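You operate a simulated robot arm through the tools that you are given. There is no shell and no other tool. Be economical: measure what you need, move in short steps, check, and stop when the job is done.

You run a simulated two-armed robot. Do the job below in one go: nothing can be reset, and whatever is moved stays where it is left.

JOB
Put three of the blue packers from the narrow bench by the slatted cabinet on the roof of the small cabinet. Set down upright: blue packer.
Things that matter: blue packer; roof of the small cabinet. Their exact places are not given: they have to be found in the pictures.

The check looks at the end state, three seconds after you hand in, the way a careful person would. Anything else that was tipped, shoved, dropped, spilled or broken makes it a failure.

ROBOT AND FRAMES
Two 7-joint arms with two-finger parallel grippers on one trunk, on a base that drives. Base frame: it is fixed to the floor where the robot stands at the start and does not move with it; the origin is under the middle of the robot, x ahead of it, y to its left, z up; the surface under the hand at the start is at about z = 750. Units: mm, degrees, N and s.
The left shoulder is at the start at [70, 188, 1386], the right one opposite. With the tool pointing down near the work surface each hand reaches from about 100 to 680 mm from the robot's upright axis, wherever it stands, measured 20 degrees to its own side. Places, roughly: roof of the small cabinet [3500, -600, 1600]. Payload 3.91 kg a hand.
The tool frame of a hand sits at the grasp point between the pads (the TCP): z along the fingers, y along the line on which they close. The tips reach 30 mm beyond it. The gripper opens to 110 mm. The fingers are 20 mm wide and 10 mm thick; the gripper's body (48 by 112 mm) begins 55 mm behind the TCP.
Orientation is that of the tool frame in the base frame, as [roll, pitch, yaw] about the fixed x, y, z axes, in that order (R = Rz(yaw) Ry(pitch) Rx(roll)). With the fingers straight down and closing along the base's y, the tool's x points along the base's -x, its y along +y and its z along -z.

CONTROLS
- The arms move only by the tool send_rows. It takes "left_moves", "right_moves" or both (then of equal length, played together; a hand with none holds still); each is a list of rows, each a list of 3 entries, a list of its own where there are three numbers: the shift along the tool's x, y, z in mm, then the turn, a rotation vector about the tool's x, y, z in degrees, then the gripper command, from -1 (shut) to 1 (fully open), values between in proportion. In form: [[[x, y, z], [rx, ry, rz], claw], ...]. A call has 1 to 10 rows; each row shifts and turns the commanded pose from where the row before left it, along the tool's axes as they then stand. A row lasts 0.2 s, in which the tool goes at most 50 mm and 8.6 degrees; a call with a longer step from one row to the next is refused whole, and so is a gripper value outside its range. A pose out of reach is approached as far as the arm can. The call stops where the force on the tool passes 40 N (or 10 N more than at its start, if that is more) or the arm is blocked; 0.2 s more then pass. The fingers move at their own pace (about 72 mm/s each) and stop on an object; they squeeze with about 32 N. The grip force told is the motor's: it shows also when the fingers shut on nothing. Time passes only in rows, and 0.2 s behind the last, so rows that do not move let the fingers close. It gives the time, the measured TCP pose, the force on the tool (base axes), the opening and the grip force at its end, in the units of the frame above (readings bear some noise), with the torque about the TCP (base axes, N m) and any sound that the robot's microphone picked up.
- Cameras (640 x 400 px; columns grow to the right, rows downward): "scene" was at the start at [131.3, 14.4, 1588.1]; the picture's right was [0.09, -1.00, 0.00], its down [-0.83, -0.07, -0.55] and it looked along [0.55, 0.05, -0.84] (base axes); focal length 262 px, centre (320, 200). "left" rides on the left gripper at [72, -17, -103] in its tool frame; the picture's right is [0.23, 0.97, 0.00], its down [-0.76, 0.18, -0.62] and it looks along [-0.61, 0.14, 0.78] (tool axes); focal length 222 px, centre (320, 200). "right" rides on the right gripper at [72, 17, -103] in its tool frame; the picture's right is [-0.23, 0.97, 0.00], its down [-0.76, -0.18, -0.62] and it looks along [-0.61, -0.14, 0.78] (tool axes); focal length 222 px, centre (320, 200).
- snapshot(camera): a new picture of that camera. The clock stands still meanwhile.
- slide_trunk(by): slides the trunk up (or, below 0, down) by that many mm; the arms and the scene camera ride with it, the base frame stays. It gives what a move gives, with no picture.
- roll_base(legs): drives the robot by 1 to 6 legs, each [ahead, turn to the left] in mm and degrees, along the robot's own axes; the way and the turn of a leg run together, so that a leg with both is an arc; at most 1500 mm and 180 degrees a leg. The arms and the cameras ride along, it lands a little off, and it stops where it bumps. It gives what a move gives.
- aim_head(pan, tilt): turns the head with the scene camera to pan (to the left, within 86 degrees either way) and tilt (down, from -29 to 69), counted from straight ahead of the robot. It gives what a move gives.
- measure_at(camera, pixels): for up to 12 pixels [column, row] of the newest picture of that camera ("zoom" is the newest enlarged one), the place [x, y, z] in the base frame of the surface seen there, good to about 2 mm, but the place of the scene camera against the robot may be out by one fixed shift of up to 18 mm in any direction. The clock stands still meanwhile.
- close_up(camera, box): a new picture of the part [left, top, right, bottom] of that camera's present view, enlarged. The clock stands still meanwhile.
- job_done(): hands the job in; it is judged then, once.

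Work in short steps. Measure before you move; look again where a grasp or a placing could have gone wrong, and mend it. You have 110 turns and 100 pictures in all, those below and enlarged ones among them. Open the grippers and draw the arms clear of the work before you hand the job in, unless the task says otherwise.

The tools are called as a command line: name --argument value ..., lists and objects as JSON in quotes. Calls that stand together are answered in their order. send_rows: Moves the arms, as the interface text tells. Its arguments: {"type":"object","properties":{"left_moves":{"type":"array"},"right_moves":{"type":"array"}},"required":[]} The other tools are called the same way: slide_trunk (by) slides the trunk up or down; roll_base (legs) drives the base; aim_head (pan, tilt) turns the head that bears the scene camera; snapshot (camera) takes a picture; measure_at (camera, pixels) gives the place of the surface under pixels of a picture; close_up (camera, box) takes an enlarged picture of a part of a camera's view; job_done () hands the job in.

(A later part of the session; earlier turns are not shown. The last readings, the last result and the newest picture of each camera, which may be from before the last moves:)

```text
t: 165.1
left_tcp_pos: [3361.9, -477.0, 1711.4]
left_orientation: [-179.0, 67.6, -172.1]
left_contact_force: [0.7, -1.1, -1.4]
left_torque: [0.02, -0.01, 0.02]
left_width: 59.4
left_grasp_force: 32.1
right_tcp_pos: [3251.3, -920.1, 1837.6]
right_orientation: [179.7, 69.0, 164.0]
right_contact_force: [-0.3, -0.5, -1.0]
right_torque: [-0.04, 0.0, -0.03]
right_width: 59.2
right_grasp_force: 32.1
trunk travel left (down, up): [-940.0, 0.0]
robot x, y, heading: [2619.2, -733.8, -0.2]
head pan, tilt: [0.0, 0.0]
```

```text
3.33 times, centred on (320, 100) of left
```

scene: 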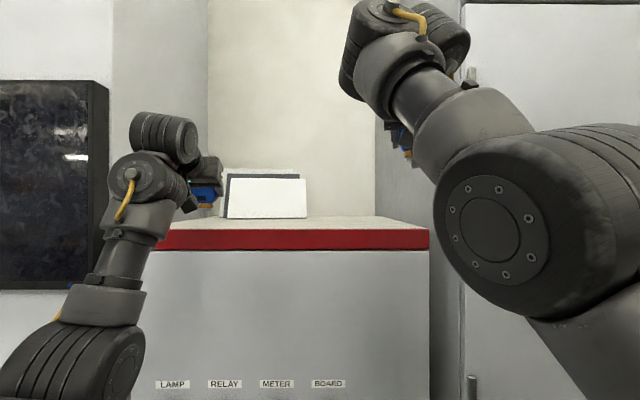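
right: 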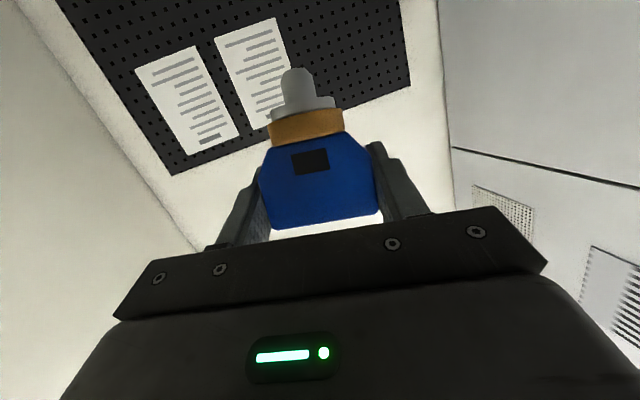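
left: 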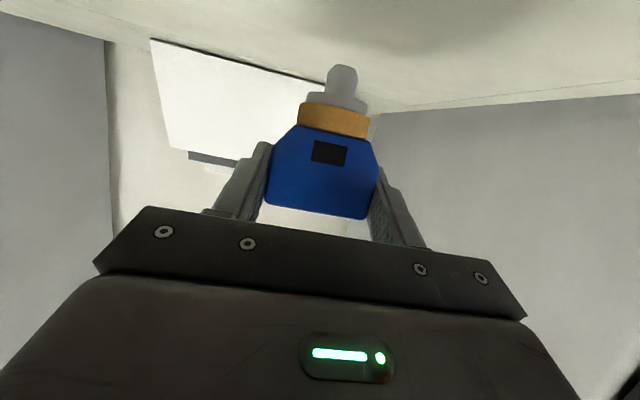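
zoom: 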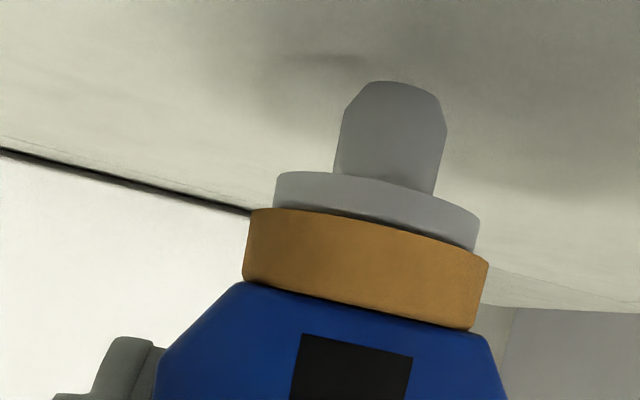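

The foot is just above the roof (small shadow gap). I lower another ~5 mm in 1.3 mm steps watching force.

send_rows --left_moves '[[[1.2, 0, 0.5], [0, 0, 0], -1], [[1.2, 0, 0.5], [0, 0, 0], -1], [[1.2, 0, 0.5], [0, 0, 0], -1], [[0, 0, 0], [0, 0, 0], -1]]'

```text
t: 166.1
left_tcp_pos: [3363.2, -475.6, 1705.7]
left_orientation: [-179.0, 67.5, -172.0]
left_contact_force: [0.1, 0.5, -1.8]
left_torque: [0.0, 0.01, -0.01]
left_width: 59.6
left_grasp_force: 31.8
right_tcp_pos: [3252.6, -919.4, 1837.5]
right_orientation: [179.6, 69.0, 164.0]
right_contact_force: [-0.3, 0.1, -1.4]
right_torque: [-0.01, 0.03, -0.01]
right_width: 59.2
right_grasp_force: 32.1
trunk travel left (down, up): [-940.0, 0.0]
robot x, y, heading: [2617.9, -735.2, -0.4]
head pan, tilt: [0.0, 0.0]
```

send_rows --left_moves '[[[1, 0, 0.4], [0, 0, 0], -1], [[1, 0, 0.4], [0, 0, 0], -1], [[1, 0, 0.4], [0, 0, 0], -1], [[0, 0, 0], [0, 0, 0], -1]]'

close_up --camera "left" --box '[240, 40, 400, 160]'

```text
t: 167.1
left_tcp_pos: [3360.8, -475.3, 1705.5]
left_orientation: [-178.9, 67.9, -172.0]
left_contact_force: [6.7, 2.5, 21.2]
left_torque: [0.19, -0.63, 0.01]
left_width: 59.4
left_grasp_force: 31.5
right_tcp_pos: [3250.2, -919.8, 1837.6]
right_orientation: [179.5, 69.1, 163.9]
right_contact_force: [0.5, 0.3, -0.9]
right_torque: [-0.02, -0.01, -0.01]
right_width: 59.6
right_grasp_force: 32.4
trunk travel left (down, up): [-940.0, 0.0]
robot x, y, heading: [2617.7, -734.4, -0.4]
head pan, tilt: [0.0, 0.0]
```

```text
3.33 times, centred on (320, 100) of left
```

zoom: 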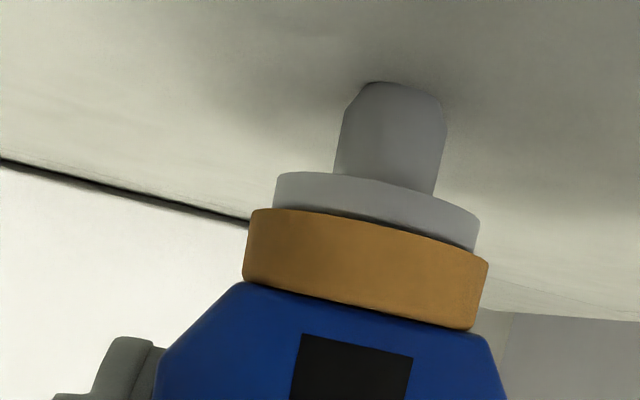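

Contact at TCP 1705.5 (21 N). I ease up 1 mm and open the left claw around the packer, holding position, while the right hand moves forward/inward over the roof.

send_rows --left_moves '[[[-1.2, 0, -0.5], [0, 0, 0], -1], [[0, 0, 0], [0, 0, 0], 0.3], [[0, 0, 0], [0, 0, 0], 0.8], [[0, 0, 0], [0, 0, 0], 0.8]]' --right_moves '[[[0, 0, 0], [0, 0.5, 0], -1], [[-11, 23, 29], [0, 0, 0], -1], [[-11, 23, 29], [0, 0, 0], -1], [[-11, 23, 29], [0, 0, 0], -1]]'

snapshot --camera "left"

```text
t: 168.1
left_tcp_pos: [3367.0, -480.4, 1701.0]
left_orientation: [-179.5, 67.4, -172.6]
left_contact_force: [0.7, -0.8, -0.3]
left_torque: [0.01, 0.01, 0.02]
left_width: 99.0
left_grasp_force: 0.1
right_tcp_pos: [3348.6, -885.0, 1816.2]
right_orientation: [179.5, 68.4, 163.7]
right_contact_force: [-0.2, -0.8, -1.6]
right_torque: [0.02, -0.01, 0.03]
right_width: 59.3
right_grasp_force: 32.5
right hand out of reach, approached as far as the arm can: row 4
trunk travel left (down, up): [-940.0, 0.0]
robot x, y, heading: [2617.6, -733.9, -0.1]
head pan, tilt: [0.0, 0.0]
```

```text
18 pictures are left
```

left: 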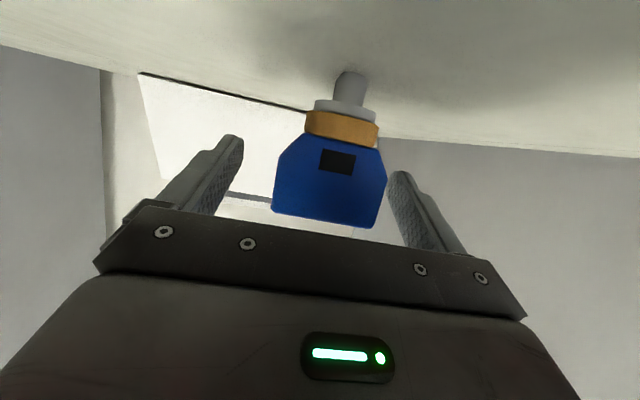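

The 185 N packer stands upright, released. I now lower the right hand ~85 mm.

send_rows --right_moves '[[[26, 0, 10], [0, 0, 0], -1], [[26, 0, 10], [0, 0, 0], -1], [[26, 0, 10], [0, 0, 0], -1], [[0, 0, 0], [0, 0, 0], -1]]'

snapshot --camera "right"

measure_at --camera "right" --pixels '[[200, 40], [420, 40], [300, 20]]'

```text
t: 169.1
left_tcp_pos: [3361.9, -474.6, 1702.1]
left_orientation: [-178.8, 67.6, -171.8]
left_contact_force: [1.4, 1.2, 0.9]
left_torque: [0.0, 0.02, -0.02]
left_width: 99.2
left_grasp_force: 0.1
right_tcp_pos: [3344.3, -876.9, 1732.3]
right_orientation: [-179.9, 68.7, 164.4]
right_contact_force: [0.2, 0.6, -0.9]
right_torque: [0.01, 0.02, -0.02]
right_width: 59.3
right_grasp_force: 31.8
trunk travel left (down, up): [-940.0, 0.0]
robot x, y, heading: [2617.8, -730.9, -0.3]
head pan, tilt: [0.0, 0.0]
```

```text
17 pictures are left
```

right: 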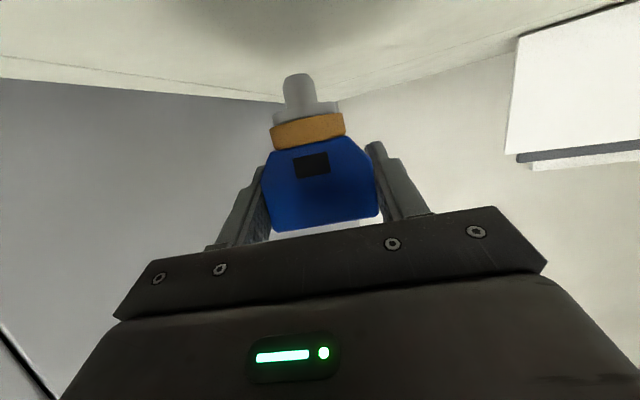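

```text
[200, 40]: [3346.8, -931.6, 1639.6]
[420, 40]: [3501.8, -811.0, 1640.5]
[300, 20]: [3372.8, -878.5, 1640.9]
```

Roof 1640 there. The packer looks slightly rotated in the right grip; I measure its face tilt.

close_up --camera "right" --box '[230, 60, 410, 240]'

measure_at --camera "right" --pixels '[[325, 150], [325, 185], [325, 205], [310, 145], [335, 215], [308, 130], [298, 90], [290, 190], [360, 190]]'

```text
2.22 times, centred on (320, 150) of right
```

zoom: 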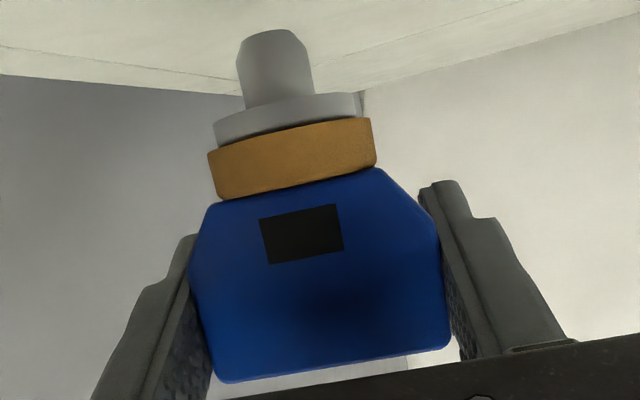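

```text
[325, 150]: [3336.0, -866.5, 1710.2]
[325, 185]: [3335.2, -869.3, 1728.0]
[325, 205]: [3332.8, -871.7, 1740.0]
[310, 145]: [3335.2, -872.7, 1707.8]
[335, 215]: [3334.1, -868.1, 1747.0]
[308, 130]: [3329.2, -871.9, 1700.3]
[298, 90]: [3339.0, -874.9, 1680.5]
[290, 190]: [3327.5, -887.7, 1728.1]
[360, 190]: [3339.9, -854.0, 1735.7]
```

The face is vertical within ~2°. I lower 24 mm, then small steps.

send_rows --right_moves '[[[11, 0, 4.3], [0, 0, 0], -1], [[9, 0, 3.5], [0, 0, 0], -1], [[0, 0, 0], [0, 0, 0], -1]]'

```text
t: 169.9
left_tcp_pos: [3363.1, -475.6, 1703.2]
left_orientation: [-179.1, 67.6, -172.1]
left_contact_force: [0.5, -0.6, 0.4]
left_torque: [0.0, 0.01, -0.04]
left_width: 98.9
left_grasp_force: 0.2
right_tcp_pos: [3343.4, -878.6, 1711.2]
right_orientation: [179.8, 68.6, 164.1]
right_contact_force: [0.4, 0.6, -1.0]
right_torque: [0.01, 0.02, -0.03]
right_width: 59.7
right_grasp_force: 31.9
trunk travel left (down, up): [-940.0, 0.0]
robot x, y, heading: [2617.4, -735.5, -0.4]
head pan, tilt: [0.0, 0.0]
```

send_rows --right_moves '[[[2, 0, 0.8], [0, 0, 0], -1], [[1.2, 0, 0.5], [0, 0, 0], -1], [[1, 0, 0.4], [0, 0, 0], -1], [[1, 0, 0.4], [0, 0, 0], -1], [[0, 0, 0], [0, 0, 0], -1]]'

```text
t: 171.1
left_tcp_pos: [3363.5, -476.8, 1702.5]
left_orientation: [-179.0, 67.6, -172.1]
left_contact_force: [-0.1, -0.1, -0.2]
left_torque: [0.01, 0.04, 0.0]
left_width: 99.0
left_grasp_force: 0.0
right_tcp_pos: [3345.2, -879.3, 1706.0]
right_orientation: [179.8, 68.6, 164.2]
right_contact_force: [-0.2, -0.1, -1.2]
right_torque: [-0.01, -0.05, 0.0]
right_width: 59.5
right_grasp_force: 32.1
trunk travel left (down, up): [-940.0, 0.0]
robot x, y, heading: [2616.4, -735.9, -0.3]
head pan, tilt: [0.0, 0.0]
```

A few more small steps to touch.

send_rows --right_moves '[[[1, 0, 0.4], [0, 0, 0], -1], [[1, 0, 0.4], [0, 0, 0], -1], [[1, 0, 0.4], [0, 0, 0], -1], [[0, 0, 0], [0, 0, 0], -1]]'

close_up --camera "right" --box '[230, 40, 390, 160]'

```text
t: 172.1
left_tcp_pos: [3362.6, -477.9, 1703.4]
left_orientation: [-178.9, 67.5, -172.1]
left_contact_force: [0.3, -0.2, -0.3]
left_torque: [0.0, -0.04, 0.01]
left_width: 98.8
left_grasp_force: 0.1
right_tcp_pos: [3344.9, -878.9, 1702.8]
right_orientation: [179.7, 68.5, 164.0]
right_contact_force: [0.2, 0.3, -0.4]
right_torque: [-0.03, 0.02, 0.01]
right_width: 59.6
right_grasp_force: 31.6
trunk travel left (down, up): [-940.0, 0.0]
robot x, y, heading: [2619.3, -737.3, -0.3]
head pan, tilt: [0.0, 0.0]
```

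```text
3.33 times, centred on (310, 100) of right
```

zoom: 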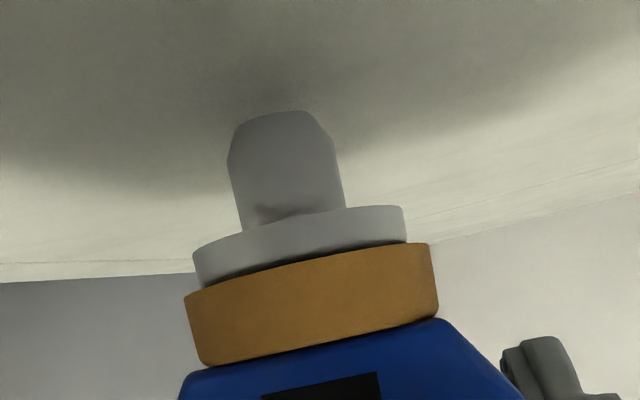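

Almost touching; continue with 1 mm steps until force appears.

send_rows --right_moves '[[[1, 0, 0.4], [0, 0, 0], -1], [[1, 0, 0.4], [0, 0, 0], -1], [[1, 0, 0.4], [0, 0, 0], -1], [[0, 0, 0], [0, 0, 0], -1]]'

```text
t: 173.1
left_tcp_pos: [3363.4, -475.3, 1702.5]
left_orientation: [-179.1, 67.5, -172.1]
left_contact_force: [0.7, 1.1, 0.5]
left_torque: [-0.02, 0.01, -0.01]
left_width: 99.1
left_grasp_force: 0.1
right_tcp_pos: [3345.7, -880.1, 1700.5]
right_orientation: [179.8, 68.4, 164.2]
right_contact_force: [0.2, -0.4, -0.2]
right_torque: [0.01, 0.01, 0.0]
right_width: 59.5
right_grasp_force: 32.6
trunk travel left (down, up): [-940.0, 0.0]
robot x, y, heading: [2615.9, -732.4, -0.3]
head pan, tilt: [0.0, 0.0]
```

send_rows --right_moves '[[[1, 0, 0.4], [0, 0, 0], -1], [[1, 0, 0.4], [0, 0, 0], -1], [[1, 0, 0.4], [0, 0, 0], -1], [[0, 0, 0], [0, 0, 0], -1]]'

close_up --camera "right" --box '[230, 40, 390, 160]'

```text
t: 174.1
left_tcp_pos: [3361.0, -476.9, 1704.0]
left_orientation: [-178.9, 67.6, -172.1]
left_contact_force: [-0.4, 0.3, -1.0]
left_torque: [-0.01, -0.02, -0.01]
left_width: 99.0
left_grasp_force: 0.0
right_tcp_pos: [3343.1, -880.2, 1699.2]
right_orientation: [179.5, 68.8, 163.9]
right_contact_force: [6.5, -2.1, 21.1]
right_torque: [-0.1, -0.35, 0.0]
right_width: 59.6
right_grasp_force: 32.6
trunk travel left (down, up): [-940.0, 0.0]
robot x, y, heading: [2617.5, -736.4, -0.2]
head pan, tilt: [0.0, 0.0]
```

```text
3.33 times, centred on (310, 100) of right
```

zoom: 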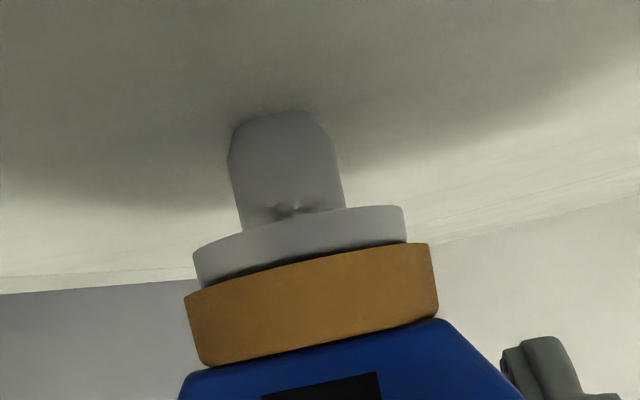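

Contact (21 N). I ease 0.8 mm, open the right claw, and check it stands.

send_rows --right_moves '[[[-0.8, 0, -0.3], [0, 0, 0], -1], [[0, 0, 0], [0, 0, 0], 0.2], [[0, 0, 0], [0, 0, 0], 0.6], [[0, 0, 0], [0, 0, 0], 1], [[0, 0, 0], [0, 0, 0], 1]]' --left_moves '[[[0, 0, 0], [0, 0, 0], 1], [[0, 0, 0], [0, 0, 0], 1], [[0, 0, 0], [0, 0, 0], 1], [[0, 0, 0], [0, 0, 0], 1], [[0, 0, 0], [0, 0, 0], 1]]'

snapshot --camera "right"

```text
t: 175.3
left_tcp_pos: [3364.3, -477.2, 1702.1]
left_orientation: [-178.9, 67.5, -172.1]
left_contact_force: [0.3, 0.6, 0.5]
left_torque: [0.0, 0.01, -0.03]
left_width: 110.0
left_grasp_force: 0.0
right_tcp_pos: [3345.0, -879.6, 1696.9]
right_orientation: [179.7, 68.5, 164.1]
right_contact_force: [0.6, 0.3, -0.3]
right_torque: [0.01, 0.0, -0.02]
right_width: 110.0
right_grasp_force: 0.1
trunk travel left (down, up): [-940.0, 0.0]
robot x, y, heading: [2619.6, -737.4, -0.2]
head pan, tilt: [0.0, 0.0]
```

```text
13 pictures are left
```

right: 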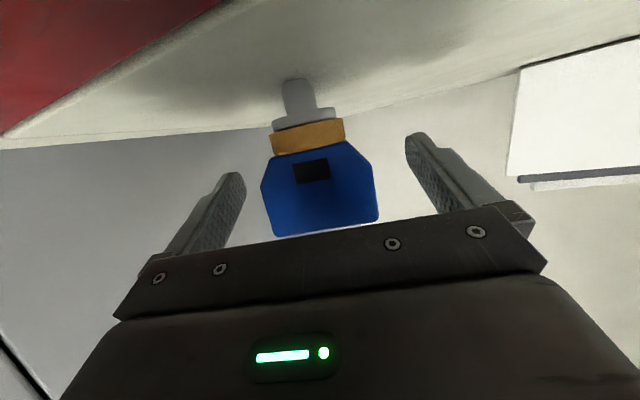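

Both packers stand on the roof. I back the base off 190 mm (fingers slide off straight), then lower both empty hands to carry height in free space.

roll_base --legs '[[-190, 0]]'

send_rows --left_moves '[[[43, 0, 17.5], [0, 0, 0], 1], [[43, 0, 17.5], [0, 0, 0], 1], [[43, 0, 17.5], [0, 0, 0], 1], [[43, 0, 17.5], [0, 0, 0], 1], [[43, 0, 17.5], [0, 0, 0], 1], [[43, 0, 17.5], [0, 0, 0], 1], [[46, 0, 9], [0, 0, 0], 1], [[46, 0, 9], [0, 0, 0], 1]]' --right_moves '[[[43, 0, 17.5], [0, 0, 0], 1], [[43, 0, 17.5], [0, 0, 0], 1], [[43, 0, 17.5], [0, 0, 0], 1], [[43, 0, 17.5], [0, 0, 0], 1], [[43, 0, 17.5], [0, 0, 0], 1], [[43, 0, 17.5], [0, 0, 0], 1], [[45, -8, 9], [0, 0, 0], 1], [[45, -8, 9], [0, 0, 0], 1]]'

send_rows --left_moves '[[[46, 0, 9], [0, 0, 0], 1], [[46, 0, 9], [0, 0, 0], 1], [[46, 0, 9], [0, 0, 0], 1], [[46, 0, 9], [0, 0, 0], 1], [[46, 0, 9], [0, 0, 0], 1], [[46, 0, 9], [0, 0, 0], 1], [[46, 0, 9], [0, 0, 0], 1], [[46, 0, 9], [0, 0, 0], 1]]' --right_moves '[[[45, -8, 9], [0, 0, 0], 1], [[45, -8, 9], [0, 0, 0], 1], [[45, -8, 9], [0, 0, 0], 1], [[45, -8, 9], [0, 0, 0], 1], [[45, -8, 9], [0, 0, 0], 1], [[45, -8, 9], [0, 0, 0], 1], [[45, -8, 9], [0, 0, 0], 1], [[45, -8, 9], [0, 0, 0], 1]]'

close_up --camera "scene" --box '[140, 150, 460, 270]'

```text
t: 176.9
left_tcp_pos: [3174.7, -478.2, 1702.1]
left_orientation: [-179.0, 67.6, -172.4]
left_contact_force: [0.2, -0.1, 0.6]
left_torque: [0.0, 0.02, -0.02]
left_width: 109.8
left_grasp_force: 0.0
right_tcp_pos: [3154.6, -880.5, 1696.8]
right_orientation: [179.8, 68.5, 163.9]
right_contact_force: [0.5, -0.6, -0.1]
right_torque: [0.0, -0.01, 0.01]
right_width: 109.9
right_grasp_force: 0.0
trunk travel left (down, up): [-940.0, 0.0]
robot x, y, heading: [2426.2, -734.4, -0.1]
head pan, tilt: [0.0, 0.0]
```

```text
t: 178.7
left_tcp_pos: [3155.8, -483.2, 1333.2]
left_orientation: [-179.0, 67.6, -172.2]
left_contact_force: [-0.7, 0.6, -0.4]
left_torque: [0.0, 0.0, 0.05]
left_width: 109.9
left_grasp_force: 0.1
right_tcp_pos: [3140.8, -892.4, 1330.1]
right_orientation: [179.6, 68.5, 163.9]
right_contact_force: [0.2, -1.0, -0.4]
right_torque: [-0.02, -0.02, 0.0]
right_width: 109.7
right_grasp_force: 0.0
trunk travel left (down, up): [-940.0, 0.0]
robot x, y, heading: [2430.3, -732.0, -0.3]
head pan, tilt: [0.0, 0.0]
```

```text
t: 180.5
left_tcp_pos: [3080.4, -491.9, 960.9]
left_orientation: [-179.2, 67.6, -172.3]
left_contact_force: [-0.2, -0.3, -0.5]
left_torque: [-0.01, 0.01, -0.01]
left_width: 110.2
left_grasp_force: 0.1
right_tcp_pos: [3058.2, -937.1, 966.3]
right_orientation: [179.7, 68.7, 163.7]
right_contact_force: [0.1, 1.2, 0.0]
right_torque: [0.01, 0.02, -0.03]
right_width: 110.1
right_grasp_force: 0.1
trunk travel left (down, up): [-940.0, 0.0]
robot x, y, heading: [2430.6, -734.5, -0.1]
head pan, tilt: [0.0, 0.0]
```

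```text
2.00 times, centred on (300, 210) of scene
```

zoom: 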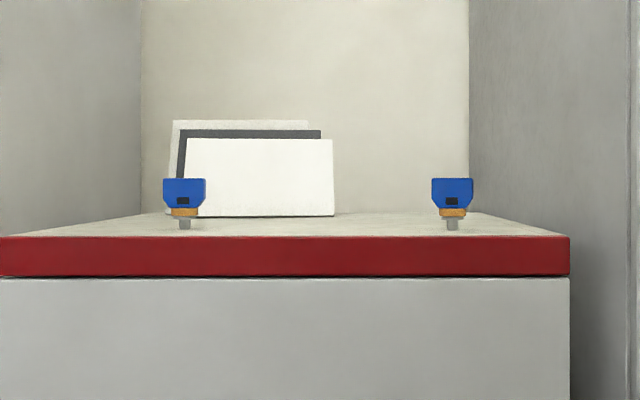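

Two packers stand upright on the roof. Now I drive back for the third: first leg out of the nook.

roll_base --legs '[[0, 35], [150, 0], [0, 55], [700, 0], [0, 38.5]]'

```text
t: 191.2
left_tcp_pos: [1973.7, 413.6, 960.5]
left_orientation: [-179.1, 67.6, -45.1]
left_contact_force: [-0.6, -0.7, -0.3]
left_torque: [0.01, 0.0, 0.03]
left_width: 109.8
left_grasp_force: 0.0
right_tcp_pos: [2339.7, 663.4, 965.6]
right_orientation: [179.7, 68.5, -68.9]
right_contact_force: [-1.3, -0.5, 0.2]
right_torque: [0.02, 0.02, -0.03]
right_width: 110.0
right_grasp_force: 0.1
trunk travel left (down, up): [-940.0, 0.0]
robot x, y, heading: [2562.1, 40.9, 126.6]
head pan, tilt: [0.0, 0.0]
```

I correct heading by 2°, drive 2.5 m diagonally, turn to 180° and go 1.1 m.

roll_base --legs '[[0, 2.1], [1500, 0], [998, 0], [0, 51.3], [1080, 0]]'

```text
t: 211.1
left_tcp_pos: [-702.4, 1775.0, 961.3]
left_orientation: [-179.0, 67.6, 6.9]
left_contact_force: [0.6, 0.0, -0.2]
left_torque: [0.01, -0.01, 0.01]
left_width: 109.9
left_grasp_force: 0.1
right_tcp_pos: [-670.7, 2217.6, 966.8]
right_orientation: [179.8, 68.6, -17.0]
right_contact_force: [0.2, -0.5, -0.3]
right_torque: [-0.01, 0.01, -0.01]
right_width: 110.0
right_grasp_force: 0.1
trunk travel left (down, up): [-940.0, 0.0]
robot x, y, heading: [-48.8, 2006.7, 178.4]
head pan, tilt: [0.0, 0.0]
```

I turn to heading 78.5° and reverse 1.9 m along the bench, then turn to face it.

roll_base --legs '[[0, -99.9], [-1500, 0], [-415, 0], [0, -78.5]]'

slide_trunk --by -44

aim_head --pan 0 --tilt 55

snapshot --camera "scene"

```text
t: 228.2
left_tcp_pos: [205.4, 391.3, 960.8]
left_orientation: [-179.1, 67.5, -172.1]
left_contact_force: [-0.1, 0.3, 1.1]
left_torque: [-0.04, 0.03, 0.04]
left_width: 109.9
left_grasp_force: 0.1
right_tcp_pos: [185.2, -50.6, 967.0]
right_orientation: [179.8, 68.5, 164.3]
right_contact_force: [0.3, -0.1, -0.1]
right_torque: [0.0, -0.02, -0.01]
right_width: 110.3
right_grasp_force: 0.0
trunk travel left (down, up): [-940.0, 0.0]
robot x, y, heading: [-443.4, 145.4, -0.1]
head pan, tilt: [0.0, 0.0]
```

```text
t: 229.1
left_tcp_pos: [206.7, 391.6, 917.0]
left_orientation: [-179.0, 67.6, -172.0]
left_contact_force: [0.1, -0.7, 0.2]
left_torque: [-0.01, 0.02, 0.0]
left_width: 110.1
left_grasp_force: 0.1
right_tcp_pos: [184.4, -51.7, 922.7]
right_orientation: [179.8, 68.5, 164.2]
right_contact_force: [0.0, 0.5, 0.8]
right_torque: [0.0, -0.01, 0.0]
right_width: 110.2
right_grasp_force: 0.1
trunk travel left (down, up): [-896.0, 44.0]
robot x, y, heading: [-445.4, 146.7, -0.2]
head pan, tilt: [0.0, 0.0]
```

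```text
t: 230.3
left_tcp_pos: [206.4, 392.2, 917.6]
left_orientation: [-179.1, 67.5, -172.0]
left_contact_force: [-0.5, -0.2, 0.9]
left_torque: [-0.03, -0.03, 0.01]
left_width: 110.0
left_grasp_force: 0.1
right_tcp_pos: [184.4, -51.9, 922.7]
right_orientation: [179.8, 68.5, 164.2]
right_contact_force: [-0.7, 0.0, -0.8]
right_torque: [0.01, -0.01, -0.02]
right_width: 110.2
right_grasp_force: 0.1
trunk travel left (down, up): [-896.0, 44.0]
robot x, y, heading: [-443.1, 145.4, -0.1]
head pan, tilt: [0.0, 55.0]
```

```text
11 pictures are left
```

scene: 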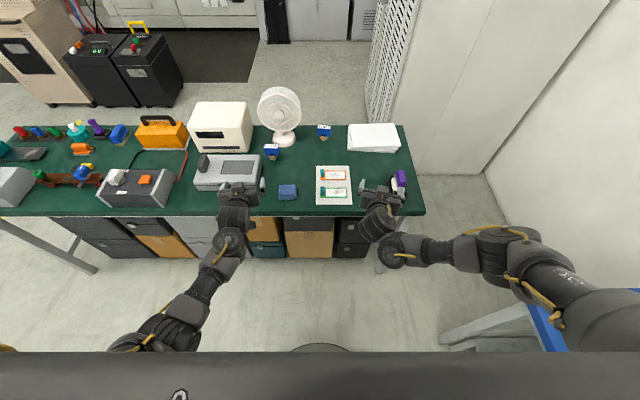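

I zoom on the remaining packers and the neighbours and measure.

close_up --camera "scene" --box '[190, 110, 350, 210]'

measure_at --camera "zoom" --pixels '[[305, 148], [350, 150], [328, 170], [325, 152], [275, 195], [260, 260], [270, 185], [536, 250], [545, 322], [515, 75], [558, 75], [538, 90]]'

```text
4.00 times, centred on (270, 160) of scene
```

zoom: 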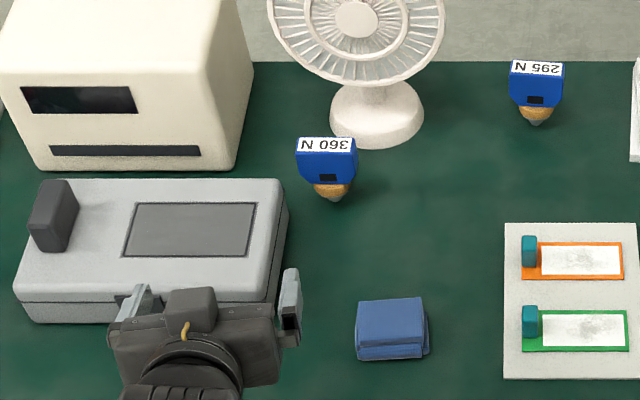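

```text
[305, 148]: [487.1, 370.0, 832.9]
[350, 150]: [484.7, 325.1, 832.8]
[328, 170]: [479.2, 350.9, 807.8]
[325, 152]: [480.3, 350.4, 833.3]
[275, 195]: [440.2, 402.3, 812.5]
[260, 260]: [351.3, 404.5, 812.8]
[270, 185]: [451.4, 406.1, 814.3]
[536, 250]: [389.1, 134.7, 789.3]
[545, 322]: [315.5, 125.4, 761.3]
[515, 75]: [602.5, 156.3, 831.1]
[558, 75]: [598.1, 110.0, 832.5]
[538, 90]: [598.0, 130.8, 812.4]
```

360 N: y≈345, grip x≈480. I move the left hand to y≈349, z≈832 and drive 220 mm; everything on that line is lower than 820.

send_rows --left_moves '[[[0, -22, 0], [0, 0, 0], 1], [[0, -21, 0], [0, 0, 0], 1], [[26, 0, 10.6], [0, 0, 0], 0.65], [[26, 0, 10.6], [0, 0, 0], 0.65], [[26, 0, 10.6], [0, 0, 0], 0.65], [[0, 0, 0], [0, 0, 0], 0.65]]'

roll_base --legs '[[220, 0]]'

snapshot --camera "left"

measure_at --camera "left" --pixels '[[320, 130], [320, 150], [320, 170], [290, 150], [350, 150], [300, 160], [340, 160]]'

```text
t: 231.7
left_tcp_pos: [212.9, 348.5, 831.8]
left_orientation: [-178.9, 67.6, -171.8]
left_contact_force: [-0.1, -0.1, 0.3]
left_torque: [0.02, -0.02, -0.02]
left_width: 90.7
left_grasp_force: 0.2
right_tcp_pos: [185.5, -51.5, 921.7]
right_orientation: [179.8, 68.4, 164.3]
right_contact_force: [-0.5, -0.3, -0.5]
right_torque: [-0.01, -0.01, 0.01]
right_width: 109.8
right_grasp_force: 0.1
trunk travel left (down, up): [-896.0, 44.0]
robot x, y, heading: [-442.8, 147.4, -0.2]
head pan, tilt: [0.0, 55.0]
```

```text
t: 233.4
left_tcp_pos: [434.7, 351.0, 832.9]
left_orientation: [-179.1, 67.5, -171.7]
left_contact_force: [-0.4, -0.8, 0.2]
left_torque: [-0.01, 0.03, -0.04]
left_width: 91.0
left_grasp_force: 0.0
right_tcp_pos: [408.9, -49.2, 922.0]
right_orientation: [179.8, 68.5, 164.5]
right_contact_force: [0.1, -0.4, -0.1]
right_torque: [0.03, 0.01, -0.01]
right_width: 110.0
right_grasp_force: 0.1
trunk travel left (down, up): [-896.0, 44.0]
robot x, y, heading: [-222.5, 145.2, -0.1]
head pan, tilt: [0.0, 55.0]
```

```text
9 pictures are left
```

left: 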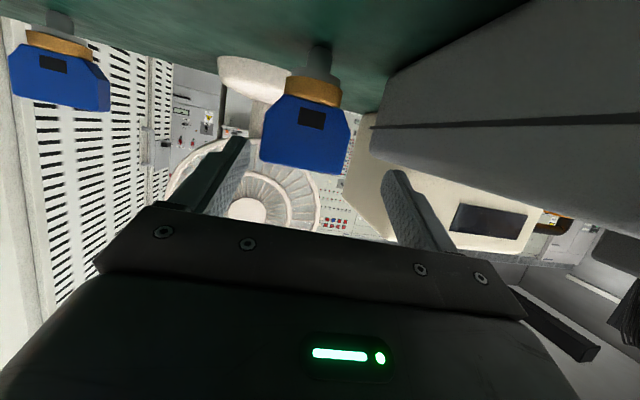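

```text
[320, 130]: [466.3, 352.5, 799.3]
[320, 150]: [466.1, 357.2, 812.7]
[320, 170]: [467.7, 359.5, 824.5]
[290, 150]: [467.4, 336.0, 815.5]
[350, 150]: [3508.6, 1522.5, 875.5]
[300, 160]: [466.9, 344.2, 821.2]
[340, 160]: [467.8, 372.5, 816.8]
```

Block face at x≈466.5, centre y≈347. I advance to (478,347,818), close, and lift in one go.

send_rows --left_moves '[[[-1, -3.4, 14.7], [0, 0, 0], 0.65], [[-1, -3.4, 14.7], [0, 0, 0], 0.65], [[-1, -3.4, 14.7], [0, 0, 0], 0.65], [[0, 0, 0], [0, 0, 0], 0.65], [[0, 0, 0], [0, 0, 0], -1], [[0, 0, 0], [0, 0, 0], -1], [[0, 0, 0], [0, 0, 0], -1], [[0, 0, 0], [0, 0, 0], -1]]'

snapshot --camera "left"

```text
t: 234.3
left_tcp_pos: [483.4, 346.7, 829.9]
left_orientation: [-179.2, 69.1, -172.0]
left_contact_force: [-8.3, -2.3, 22.3]
left_torque: [1.07, -0.21, 0.44]
left_width: 90.2
left_grasp_force: 0.1
right_tcp_pos: [407.5, -48.4, 923.8]
right_orientation: [179.5, 68.6, 164.4]
right_contact_force: [-0.4, -1.2, 0.2]
right_torque: [0.01, 0.04, -0.02]
right_width: 109.9
right_grasp_force: 0.1
trunk travel left (down, up): [-896.0, 44.0]
robot x, y, heading: [-224.5, 146.1, 0.2]
head pan, tilt: [0.0, 55.0]
stopped in row 4 (left hand): the force on the tool passed its limit at 48 N (the readings are from after the stop); the commanded pose is now the measured one
```

```text
8 pictures are left
```

left: 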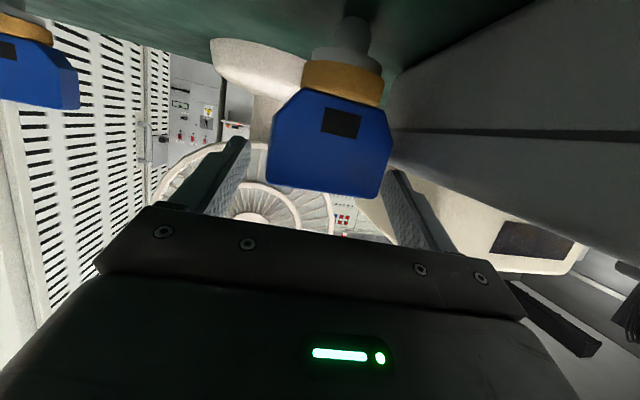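

A finger or body edge met something on its +y side (likely the grey case's top edge). I raise 12 mm and look from the scene camera.

send_rows --left_moves '[[[-11, 0, -4.5], [0, -1.2, 0], 0.65], [[0, 0, 0], [0, 0, 0], 0.65]]'

close_up --camera "scene" --box '[180, 130, 320, 230]'

measure_at --camera "zoom" --pixels '[[305, 60], [250, 90], [215, 130], [200, 160], [190, 110], [180, 180], [340, 90]]'

```text
t: 234.9
left_tcp_pos: [480.7, 346.5, 835.7]
left_orientation: [-179.3, 69.5, -171.7]
left_contact_force: [0.2, 0.4, 0.3]
left_torque: [0.01, 0.0, 0.02]
left_width: 90.9
left_grasp_force: 0.0
right_tcp_pos: [410.4, -49.3, 922.7]
right_orientation: [179.8, 68.6, 164.6]
right_contact_force: [0.0, -0.2, 0.5]
right_torque: [-0.04, 0.01, 0.03]
right_width: 110.0
right_grasp_force: 0.0
trunk travel left (down, up): [-896.0, 44.0]
robot x, y, heading: [-220.0, 148.0, 0.0]
head pan, tilt: [0.0, 55.0]
```

```text
4.00 times, centred on (250, 180) of scene
```

zoom: 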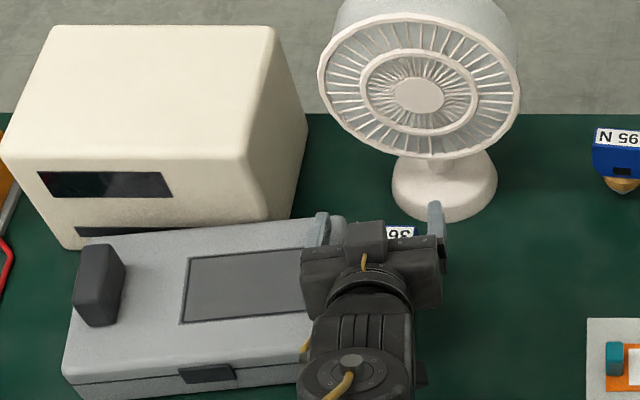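

```text
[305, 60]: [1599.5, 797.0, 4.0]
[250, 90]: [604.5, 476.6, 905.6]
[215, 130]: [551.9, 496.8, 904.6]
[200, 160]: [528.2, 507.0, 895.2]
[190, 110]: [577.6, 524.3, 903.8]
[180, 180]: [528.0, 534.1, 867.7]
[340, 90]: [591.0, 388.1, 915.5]
```

The grey case seems yawed compared with before. I measure its corners to know.

measure_at --camera "zoom" --pixels '[[100, 243], [200, 236], [290, 228], [312, 226], [335, 232], [80, 365], [180, 358], [285, 350], [150, 290], [325, 222], [295, 240], [125, 330]]'

```text
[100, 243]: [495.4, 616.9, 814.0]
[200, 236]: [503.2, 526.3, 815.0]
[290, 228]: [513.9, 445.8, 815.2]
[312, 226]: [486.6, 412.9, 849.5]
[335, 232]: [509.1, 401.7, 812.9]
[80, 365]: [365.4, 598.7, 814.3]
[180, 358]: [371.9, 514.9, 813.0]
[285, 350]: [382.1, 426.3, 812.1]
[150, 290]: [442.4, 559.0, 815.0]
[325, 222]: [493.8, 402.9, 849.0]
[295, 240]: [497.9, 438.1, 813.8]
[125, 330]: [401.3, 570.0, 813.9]
```

The case was pushed ~50 mm by my forearm; I must restore it. I measure its black knob and, meanwhile, raise the empty left hand, make it steeper, and swing toward the knob.

measure_at --camera "zoom" --pixels '[[85, 258], [115, 252], [98, 275], [82, 300], [112, 298], [95, 320], [120, 270]]'

send_rows --left_moves '[[[-37, 0, -15], [0, 0, 0], 1], [[-37, 0, -15], [0, 0, 0], 1], [[-37, 0, -15], [0, 0, 0], 1], [[0, 0, 0], [0, 8, 0], 1], [[0, 0, 0], [0, 8, 0], 1], [[0, 0, 0], [0, 8, 0], 1]]'

roll_base --legs '[[0, 20], [110, 0]]'

aim_head --pan 8 --tilt 62

snapshot --camera "scene"

```text
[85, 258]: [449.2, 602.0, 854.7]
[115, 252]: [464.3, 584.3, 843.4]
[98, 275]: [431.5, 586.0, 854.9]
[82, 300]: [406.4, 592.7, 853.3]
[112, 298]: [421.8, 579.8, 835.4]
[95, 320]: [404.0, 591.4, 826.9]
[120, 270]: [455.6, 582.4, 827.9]
```

```text
t: 236.3
left_tcp_pos: [479.2, 347.2, 956.7]
left_orientation: [-179.6, 45.4, -172.2]
left_contact_force: [0.8, -0.4, -0.3]
left_torque: [0.0, -0.02, -0.01]
left_width: 109.8
left_grasp_force: 0.1
right_tcp_pos: [410.5, -48.4, 922.1]
right_orientation: [179.8, 68.4, 164.6]
right_contact_force: [0.6, 0.0, -0.8]
right_torque: [0.01, 0.0, -0.01]
right_width: 110.1
right_grasp_force: 0.0
trunk travel left (down, up): [-896.0, 44.0]
robot x, y, heading: [-221.1, 148.4, 0.3]
head pan, tilt: [0.0, 55.0]
```

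```text
t: 238.6
left_tcp_pos: [469.5, 610.2, 957.8]
left_orientation: [-179.5, 45.5, -152.3]
left_contact_force: [0.9, 0.3, 0.2]
left_torque: [0.01, -0.01, 0.0]
left_width: 109.9
left_grasp_force: 0.1
right_tcp_pos: [538.7, 215.4, 922.5]
right_orientation: [179.9, 68.7, -175.6]
right_contact_force: [-0.3, 0.1, -0.9]
right_torque: [0.0, 0.02, 0.0]
right_width: 110.1
right_grasp_force: 0.2
trunk travel left (down, up): [-896.0, 44.0]
robot x, y, heading: [-119.8, 184.5, 19.9]
head pan, tilt: [0.0, 55.0]
```

```text
t: 239.3
left_tcp_pos: [472.7, 611.1, 954.8]
left_orientation: [-179.6, 45.5, -152.3]
left_contact_force: [-0.9, 0.3, 0.0]
left_torque: [0.03, 0.0, -0.01]
left_width: 110.0
left_grasp_force: 0.0
right_tcp_pos: [539.6, 214.9, 921.2]
right_orientation: [179.7, 68.4, -175.5]
right_contact_force: [0.6, 0.2, -1.5]
right_torque: [0.0, -0.02, -0.01]
right_width: 110.2
right_grasp_force: 0.1
trunk travel left (down, up): [-896.0, 44.0]
robot x, y, heading: [-119.8, 185.1, 19.9]
head pan, tilt: [8.0, 62.0]
```

```text
6 pictures are left
```

scene: 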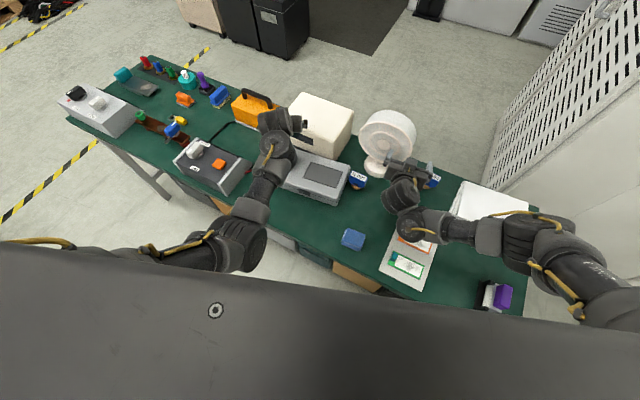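

The knob spans x 404–460, y 580–603, top z≈851. I align the left tool with the case (−22° about vertical), go above it, descend to z≈838 and grip.

send_rows --left_moves '[[[0, 0, 0], [5.2, 0, 5.1], 0.4], [[0, 0, 0], [5.2, 0, 5.1], 0.4], [[0, 0, 0], [5.2, 0, 5.1], 0.4], [[16.5, -10, -17], [0, 0, 0], 0.4], [[16.5, -10, -17], [0, 0, 0], 0.4], [[27.8, 0, 27.3], [0, 0, 0], 0.4], [[27.8, 0, 27.3], [0, 0, 0], 0.4], [[18, 0, 17.5], [0, 0, 0], 0.4], [[9, 0, 9], [0, 0, 0], 0.4], [[0, 0, 0], [0, 0, 0], 0.4]]'

send_rows --left_moves '[[[0, 0, 0], [0, 0, 0], -1], [[0, 0, 0], [0, 0, 0], -1], [[0, 0, 0], [0, 0, 0], -1], [[0, 0, 0], [0, 0, 0], -1]]'

snapshot --camera "left"

```text
t: 241.5
left_tcp_pos: [426.4, 586.6, 840.5]
left_orientation: [-179.7, 45.7, -174.2]
left_contact_force: [-0.6, -0.4, -0.5]
left_torque: [0.01, -0.01, -0.04]
left_width: 76.9
left_grasp_force: 0.0
right_tcp_pos: [541.5, 214.7, 922.4]
right_orientation: [179.8, 68.5, -175.5]
right_contact_force: [0.5, 0.6, 1.0]
right_torque: [0.01, 0.01, 0.0]
right_width: 109.9
right_grasp_force: 0.1
trunk travel left (down, up): [-896.0, 44.0]
robot x, y, heading: [-118.1, 183.5, 20.1]
head pan, tilt: [8.0, 62.0]
```

```text
t: 242.5
left_tcp_pos: [425.7, 586.6, 841.6]
left_orientation: [-179.6, 45.7, -174.3]
left_contact_force: [0.3, 0.4, 0.4]
left_torque: [0.38, 0.0, -0.04]
left_width: 25.8
left_grasp_force: 32.1
right_tcp_pos: [539.4, 214.4, 922.2]
right_orientation: [179.8, 68.4, -175.5]
right_contact_force: [0.0, 0.5, -0.9]
right_torque: [0.02, 0.0, -0.03]
right_width: 110.2
right_grasp_force: 0.0
trunk travel left (down, up): [-896.0, 44.0]
robot x, y, heading: [-119.7, 184.9, 20.1]
head pan, tilt: [8.0, 62.0]
```

```text
5 pictures are left
```

left: 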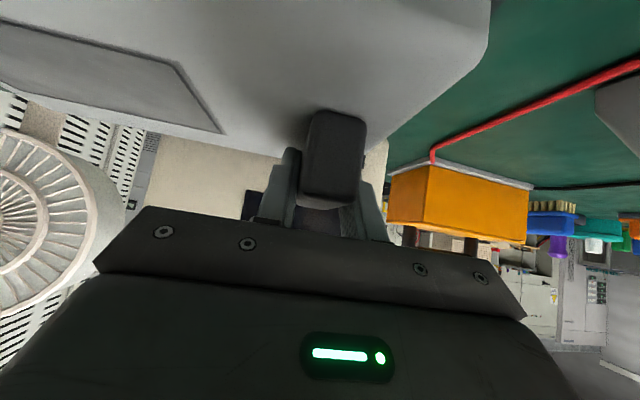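

Knob gripped (25.8 mm). I drag the case back by (-39,+6) mm with -6.2° turn, then measure its edges.

send_rows --left_moves '[[[4.5, 1.6, -4.5], [0.74, 0, 0.72], -1], [[4.5, 1.5, -4.5], [0.74, 0, 0.72], -1], [[4.5, 1.4, -4.5], [0.74, 0, 0.72], -1], [[4.5, 1.3, -4.5], [0.74, 0, 0.72], -1], [[4.5, 1.1, -4.5], [0.74, 0, 0.72], -1], [[4.5, 1, -4.5], [0.74, 0, 0.72], -1], [[0, 0, 0], [0, 0, 0], -1]]'

close_up --camera "scene" --box '[260, 90, 400, 220]'

measure_at --camera "zoom" --pixels '[[200, 230], [250, 250], [300, 270], [340, 285], [350, 300], [320, 330], [290, 370], [220, 350], [270, 230], [310, 245], [350, 262], [380, 275]]'

```text
t: 244.1
left_tcp_pos: [387.7, 590.7, 841.4]
left_orientation: [-179.7, 45.6, 179.6]
left_contact_force: [0.7, -0.6, 2.1]
left_torque: [0.37, 0.32, 0.0]
left_width: 25.8
left_grasp_force: 32.2
right_tcp_pos: [540.8, 214.6, 922.3]
right_orientation: [179.6, 68.4, -175.6]
right_contact_force: [0.5, -0.3, 0.0]
right_torque: [0.0, -0.06, -0.03]
right_width: 109.8
right_grasp_force: 0.0
trunk travel left (down, up): [-896.0, 44.0]
robot x, y, heading: [-118.6, 184.2, 19.9]
head pan, tilt: [8.0, 62.0]
```

```text
3.08 times, centred on (330, 155) of scene
```

zoom: 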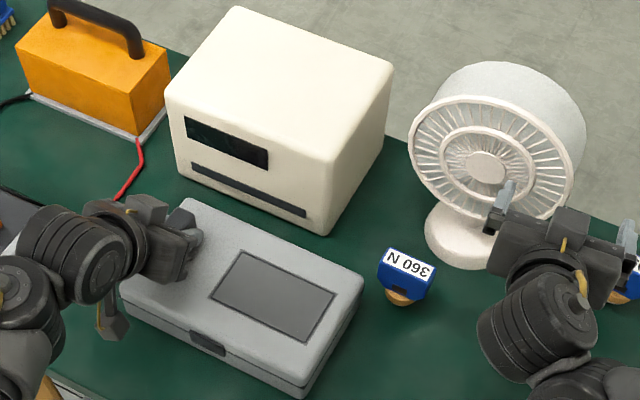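

```text
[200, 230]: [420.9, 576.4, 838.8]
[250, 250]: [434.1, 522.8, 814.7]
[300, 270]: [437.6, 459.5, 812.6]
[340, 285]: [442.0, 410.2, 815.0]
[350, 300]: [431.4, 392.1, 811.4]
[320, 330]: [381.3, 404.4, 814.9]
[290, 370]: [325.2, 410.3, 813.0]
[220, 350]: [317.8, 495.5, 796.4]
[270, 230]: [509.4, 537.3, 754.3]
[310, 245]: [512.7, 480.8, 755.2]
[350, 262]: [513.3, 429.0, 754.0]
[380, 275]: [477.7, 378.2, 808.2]
```

The case is back in line (far edge ≈455, parallel to the white unit). I release, raise, re-tilt the hand, and drive round for the 295 N packer, which has free space around it.

send_rows --left_moves '[[[0, 0, 0], [0, 0, 0], 0.3], [[0, 0, 0], [0, 0, 0], 0.5], [[-28.5, 0, -28], [0, 0, 0], 0.65], [[-28.5, 0, -28], [0, 0, 0], 0.65], [[-28.5, 0, -28], [0, 0, 0], 0.65], [[-28.5, 0, -28], [0, 0, 0], 0.65], [[0, 0, 0], [0, -7.5, 0], 0.65], [[0, 0, 0], [0, -7.5, 0], 0.65], [[0, 0, 0], [0, -7, 0], 0.65]]'

roll_base --legs '[[0, -15], [-350, 0], [0, -18]]'

send_rows --left_moves '[[[0, 0, 0], [-7.65, 0, -3.05], 0.65], [[0, 0, 0], [-7.65, 0, -3.05], 0.65], [[0, 0, 0], [-7.65, 0, -3.05], 0.65], [[0, 0, 0], [-7.65, 0, -3.05], 0.65], [[30, 0, 12], [0, 0, 0], 0.65], [[30, 0, 12], [0, 0, 0], 0.65], [[0, 0, 0], [0, 0, 0], 0.65]]'

```text
t: 246.1
left_tcp_pos: [388.1, 592.1, 1001.3]
left_orientation: [-179.3, 67.8, 180.0]
left_contact_force: [0.0, -0.4, 0.8]
left_torque: [-0.02, 0.01, 0.0]
left_width: 90.8
left_grasp_force: 0.1
right_tcp_pos: [540.4, 215.1, 921.9]
right_orientation: [179.8, 68.5, -175.6]
right_contact_force: [0.1, -1.0, 0.4]
right_torque: [0.0, 0.02, 0.02]
right_width: 110.0
right_grasp_force: 0.1
trunk travel left (down, up): [-896.0, 44.0]
robot x, y, heading: [-119.2, 183.0, 19.8]
head pan, tilt: [8.0, 62.0]
```

```text
t: 250.2
left_tcp_pos: [182.6, 217.2, 999.7]
left_orientation: [-179.1, 67.7, 146.5]
left_contact_force: [-0.2, -0.3, -0.3]
left_torque: [0.01, 0.0, -0.01]
left_width: 90.8
left_grasp_force: 0.0
right_tcp_pos: [99.7, -182.6, 921.6]
right_orientation: [179.9, 68.4, 151.0]
right_contact_force: [0.0, -0.2, -0.6]
right_torque: [-0.03, 0.01, -0.01]
right_width: 110.1
right_grasp_force: 0.0
trunk travel left (down, up): [-896.0, 44.0]
robot x, y, heading: [-467.6, 155.9, -13.8]
head pan, tilt: [8.0, 62.0]
```

```text
t: 251.8
left_tcp_pos: [181.4, 214.9, 936.5]
left_orientation: [179.9, 67.6, 178.7]
left_contact_force: [-0.1, -0.1, -0.7]
left_torque: [-0.01, 0.04, 0.0]
left_width: 90.7
left_grasp_force: 0.1
right_tcp_pos: [100.0, -183.5, 921.9]
right_orientation: [179.8, 68.5, 150.8]
right_contact_force: [0.3, 0.6, 0.4]
right_torque: [-0.02, -0.03, 0.0]
right_width: 110.2
right_grasp_force: 0.2
trunk travel left (down, up): [-896.0, 44.0]
robot x, y, heading: [-467.5, 151.1, -13.7]
head pan, tilt: [8.0, 62.0]
```

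Hand is at (181,215,936) pointing straight ahead. I lower to z≈876, drive 370 mm (bringing y≈127), reach forward 25 mm, and view the packer.

send_rows --left_moves '[[[28, 0, 11.5], [0, 0, 0], 0.65], [[28, 0, 11.5], [0, 0, 0], 0.65]]'

roll_base --legs '[[370, 0]]'

snapshot --camera "left"

measure_at --camera "left" --pixels '[[320, 110], [320, 130], [320, 90], [290, 110], [350, 110], [300, 130], [340, 130], [320, 150], [280, 130], [360, 130]]'

```text
t: 252.4
left_tcp_pos: [180.9, 213.3, 875.9]
left_orientation: [-179.8, 67.6, 178.8]
left_contact_force: [0.1, 0.1, 0.2]
left_torque: [0.01, 0.01, 0.0]
left_width: 91.0
left_grasp_force: 0.1
right_tcp_pos: [101.2, -184.0, 922.5]
right_orientation: [179.8, 68.4, 150.9]
right_contact_force: [0.0, 0.2, 0.2]
right_torque: [-0.01, 0.01, 0.04]
right_width: 110.2
right_grasp_force: 0.1
trunk travel left (down, up): [-896.0, 44.0]
robot x, y, heading: [-467.2, 148.8, -13.8]
head pan, tilt: [8.0, 62.0]
```

```text
t: 254.8
left_tcp_pos: [534.4, 124.6, 874.8]
left_orientation: [179.8, 67.6, 178.2]
left_contact_force: [-0.3, -0.4, 0.1]
left_torque: [-0.01, -0.01, 0.02]
left_width: 90.9
left_grasp_force: 0.0
right_tcp_pos: [451.2, -273.9, 922.2]
right_orientation: [179.8, 68.6, 150.5]
right_contact_force: [0.5, 0.3, 0.1]
right_torque: [-0.04, 0.01, -0.01]
right_width: 109.9
right_grasp_force: 0.0
trunk travel left (down, up): [-896.0, 44.0]
robot x, y, heading: [-115.6, 66.6, -13.7]
head pan, tilt: [8.0, 62.0]
```

```text
3 pictures are left
```

left: 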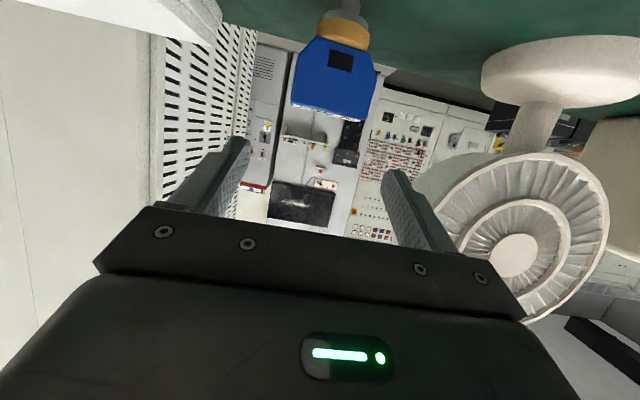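

```text
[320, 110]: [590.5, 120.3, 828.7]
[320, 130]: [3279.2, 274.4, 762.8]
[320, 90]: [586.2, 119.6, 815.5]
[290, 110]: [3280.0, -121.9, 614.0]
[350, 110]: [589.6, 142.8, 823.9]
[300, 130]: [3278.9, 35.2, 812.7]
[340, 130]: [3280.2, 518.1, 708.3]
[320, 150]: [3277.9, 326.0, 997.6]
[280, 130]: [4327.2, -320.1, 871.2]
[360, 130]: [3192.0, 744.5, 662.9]
```

Packer face x≈589, centre y≈130. I go over it, descend straddling to z≈819, slide forward 28 mm, close, and lift.

send_rows --left_moves '[[[-14, 6, 34], [0, 0, 0], 0.65], [[26, 0, 10.7], [0, 0, 0], 0.65], [[25, 0, 10.4], [0, 0, 0], 0.65], [[-10.6, 1, 26], [0, 0, 0], 0.65], [[0, 0, 0], [0, 0, 0], 0.65], [[0, 0, 0], [0, 0, 0], -1], [[0, 0, 0], [0, 0, 0], -1], [[0, 0, 0], [0, 0, 0], -1], [[0, 0, 0], [0, 0, 0], -1]]'

send_rows --left_moves '[[[-9, 0, -4], [0, 0, 0], -1], [[-28, 0, -11.5], [0, 0, 0], -1], [[-37, 0, -15], [0, 0, 0], -1], [[-37, 0, -15], [0, 0, 0], -1], [[-28, 0, -11.5], [0, 0, 0], -1]]'

```text
t: 256.8
left_tcp_pos: [601.2, 130.7, 819.1]
left_orientation: [179.8, 67.7, 178.2]
left_contact_force: [1.3, 0.2, 4.0]
left_torque: [-0.01, -0.08, -0.03]
left_width: 59.8
left_grasp_force: 32.5
right_tcp_pos: [450.9, -273.8, 922.3]
right_orientation: [179.8, 68.5, 150.5]
right_contact_force: [0.6, 0.4, -1.1]
right_torque: [0.02, 0.02, 0.01]
right_width: 110.0
right_grasp_force: 0.1
trunk travel left (down, up): [-896.0, 44.0]
robot x, y, heading: [-113.3, 66.2, -13.7]
head pan, tilt: [8.0, 62.0]
```

```text
t: 258.0
left_tcp_pos: [601.1, 131.8, 969.8]
left_orientation: [179.8, 67.6, 178.2]
left_contact_force: [-0.6, -0.3, -0.6]
left_torque: [0.01, -0.01, 0.0]
left_width: 59.7
left_grasp_force: 32.0
right_tcp_pos: [451.6, -273.9, 921.3]
right_orientation: [179.7, 68.5, 150.5]
right_contact_force: [0.9, -0.7, 0.5]
right_torque: [0.03, -0.01, 0.0]
right_width: 110.1
right_grasp_force: 0.1
trunk travel left (down, up): [-896.0, 44.0]
robot x, y, heading: [-114.4, 69.0, -13.8]
head pan, tilt: [8.0, 62.0]
```

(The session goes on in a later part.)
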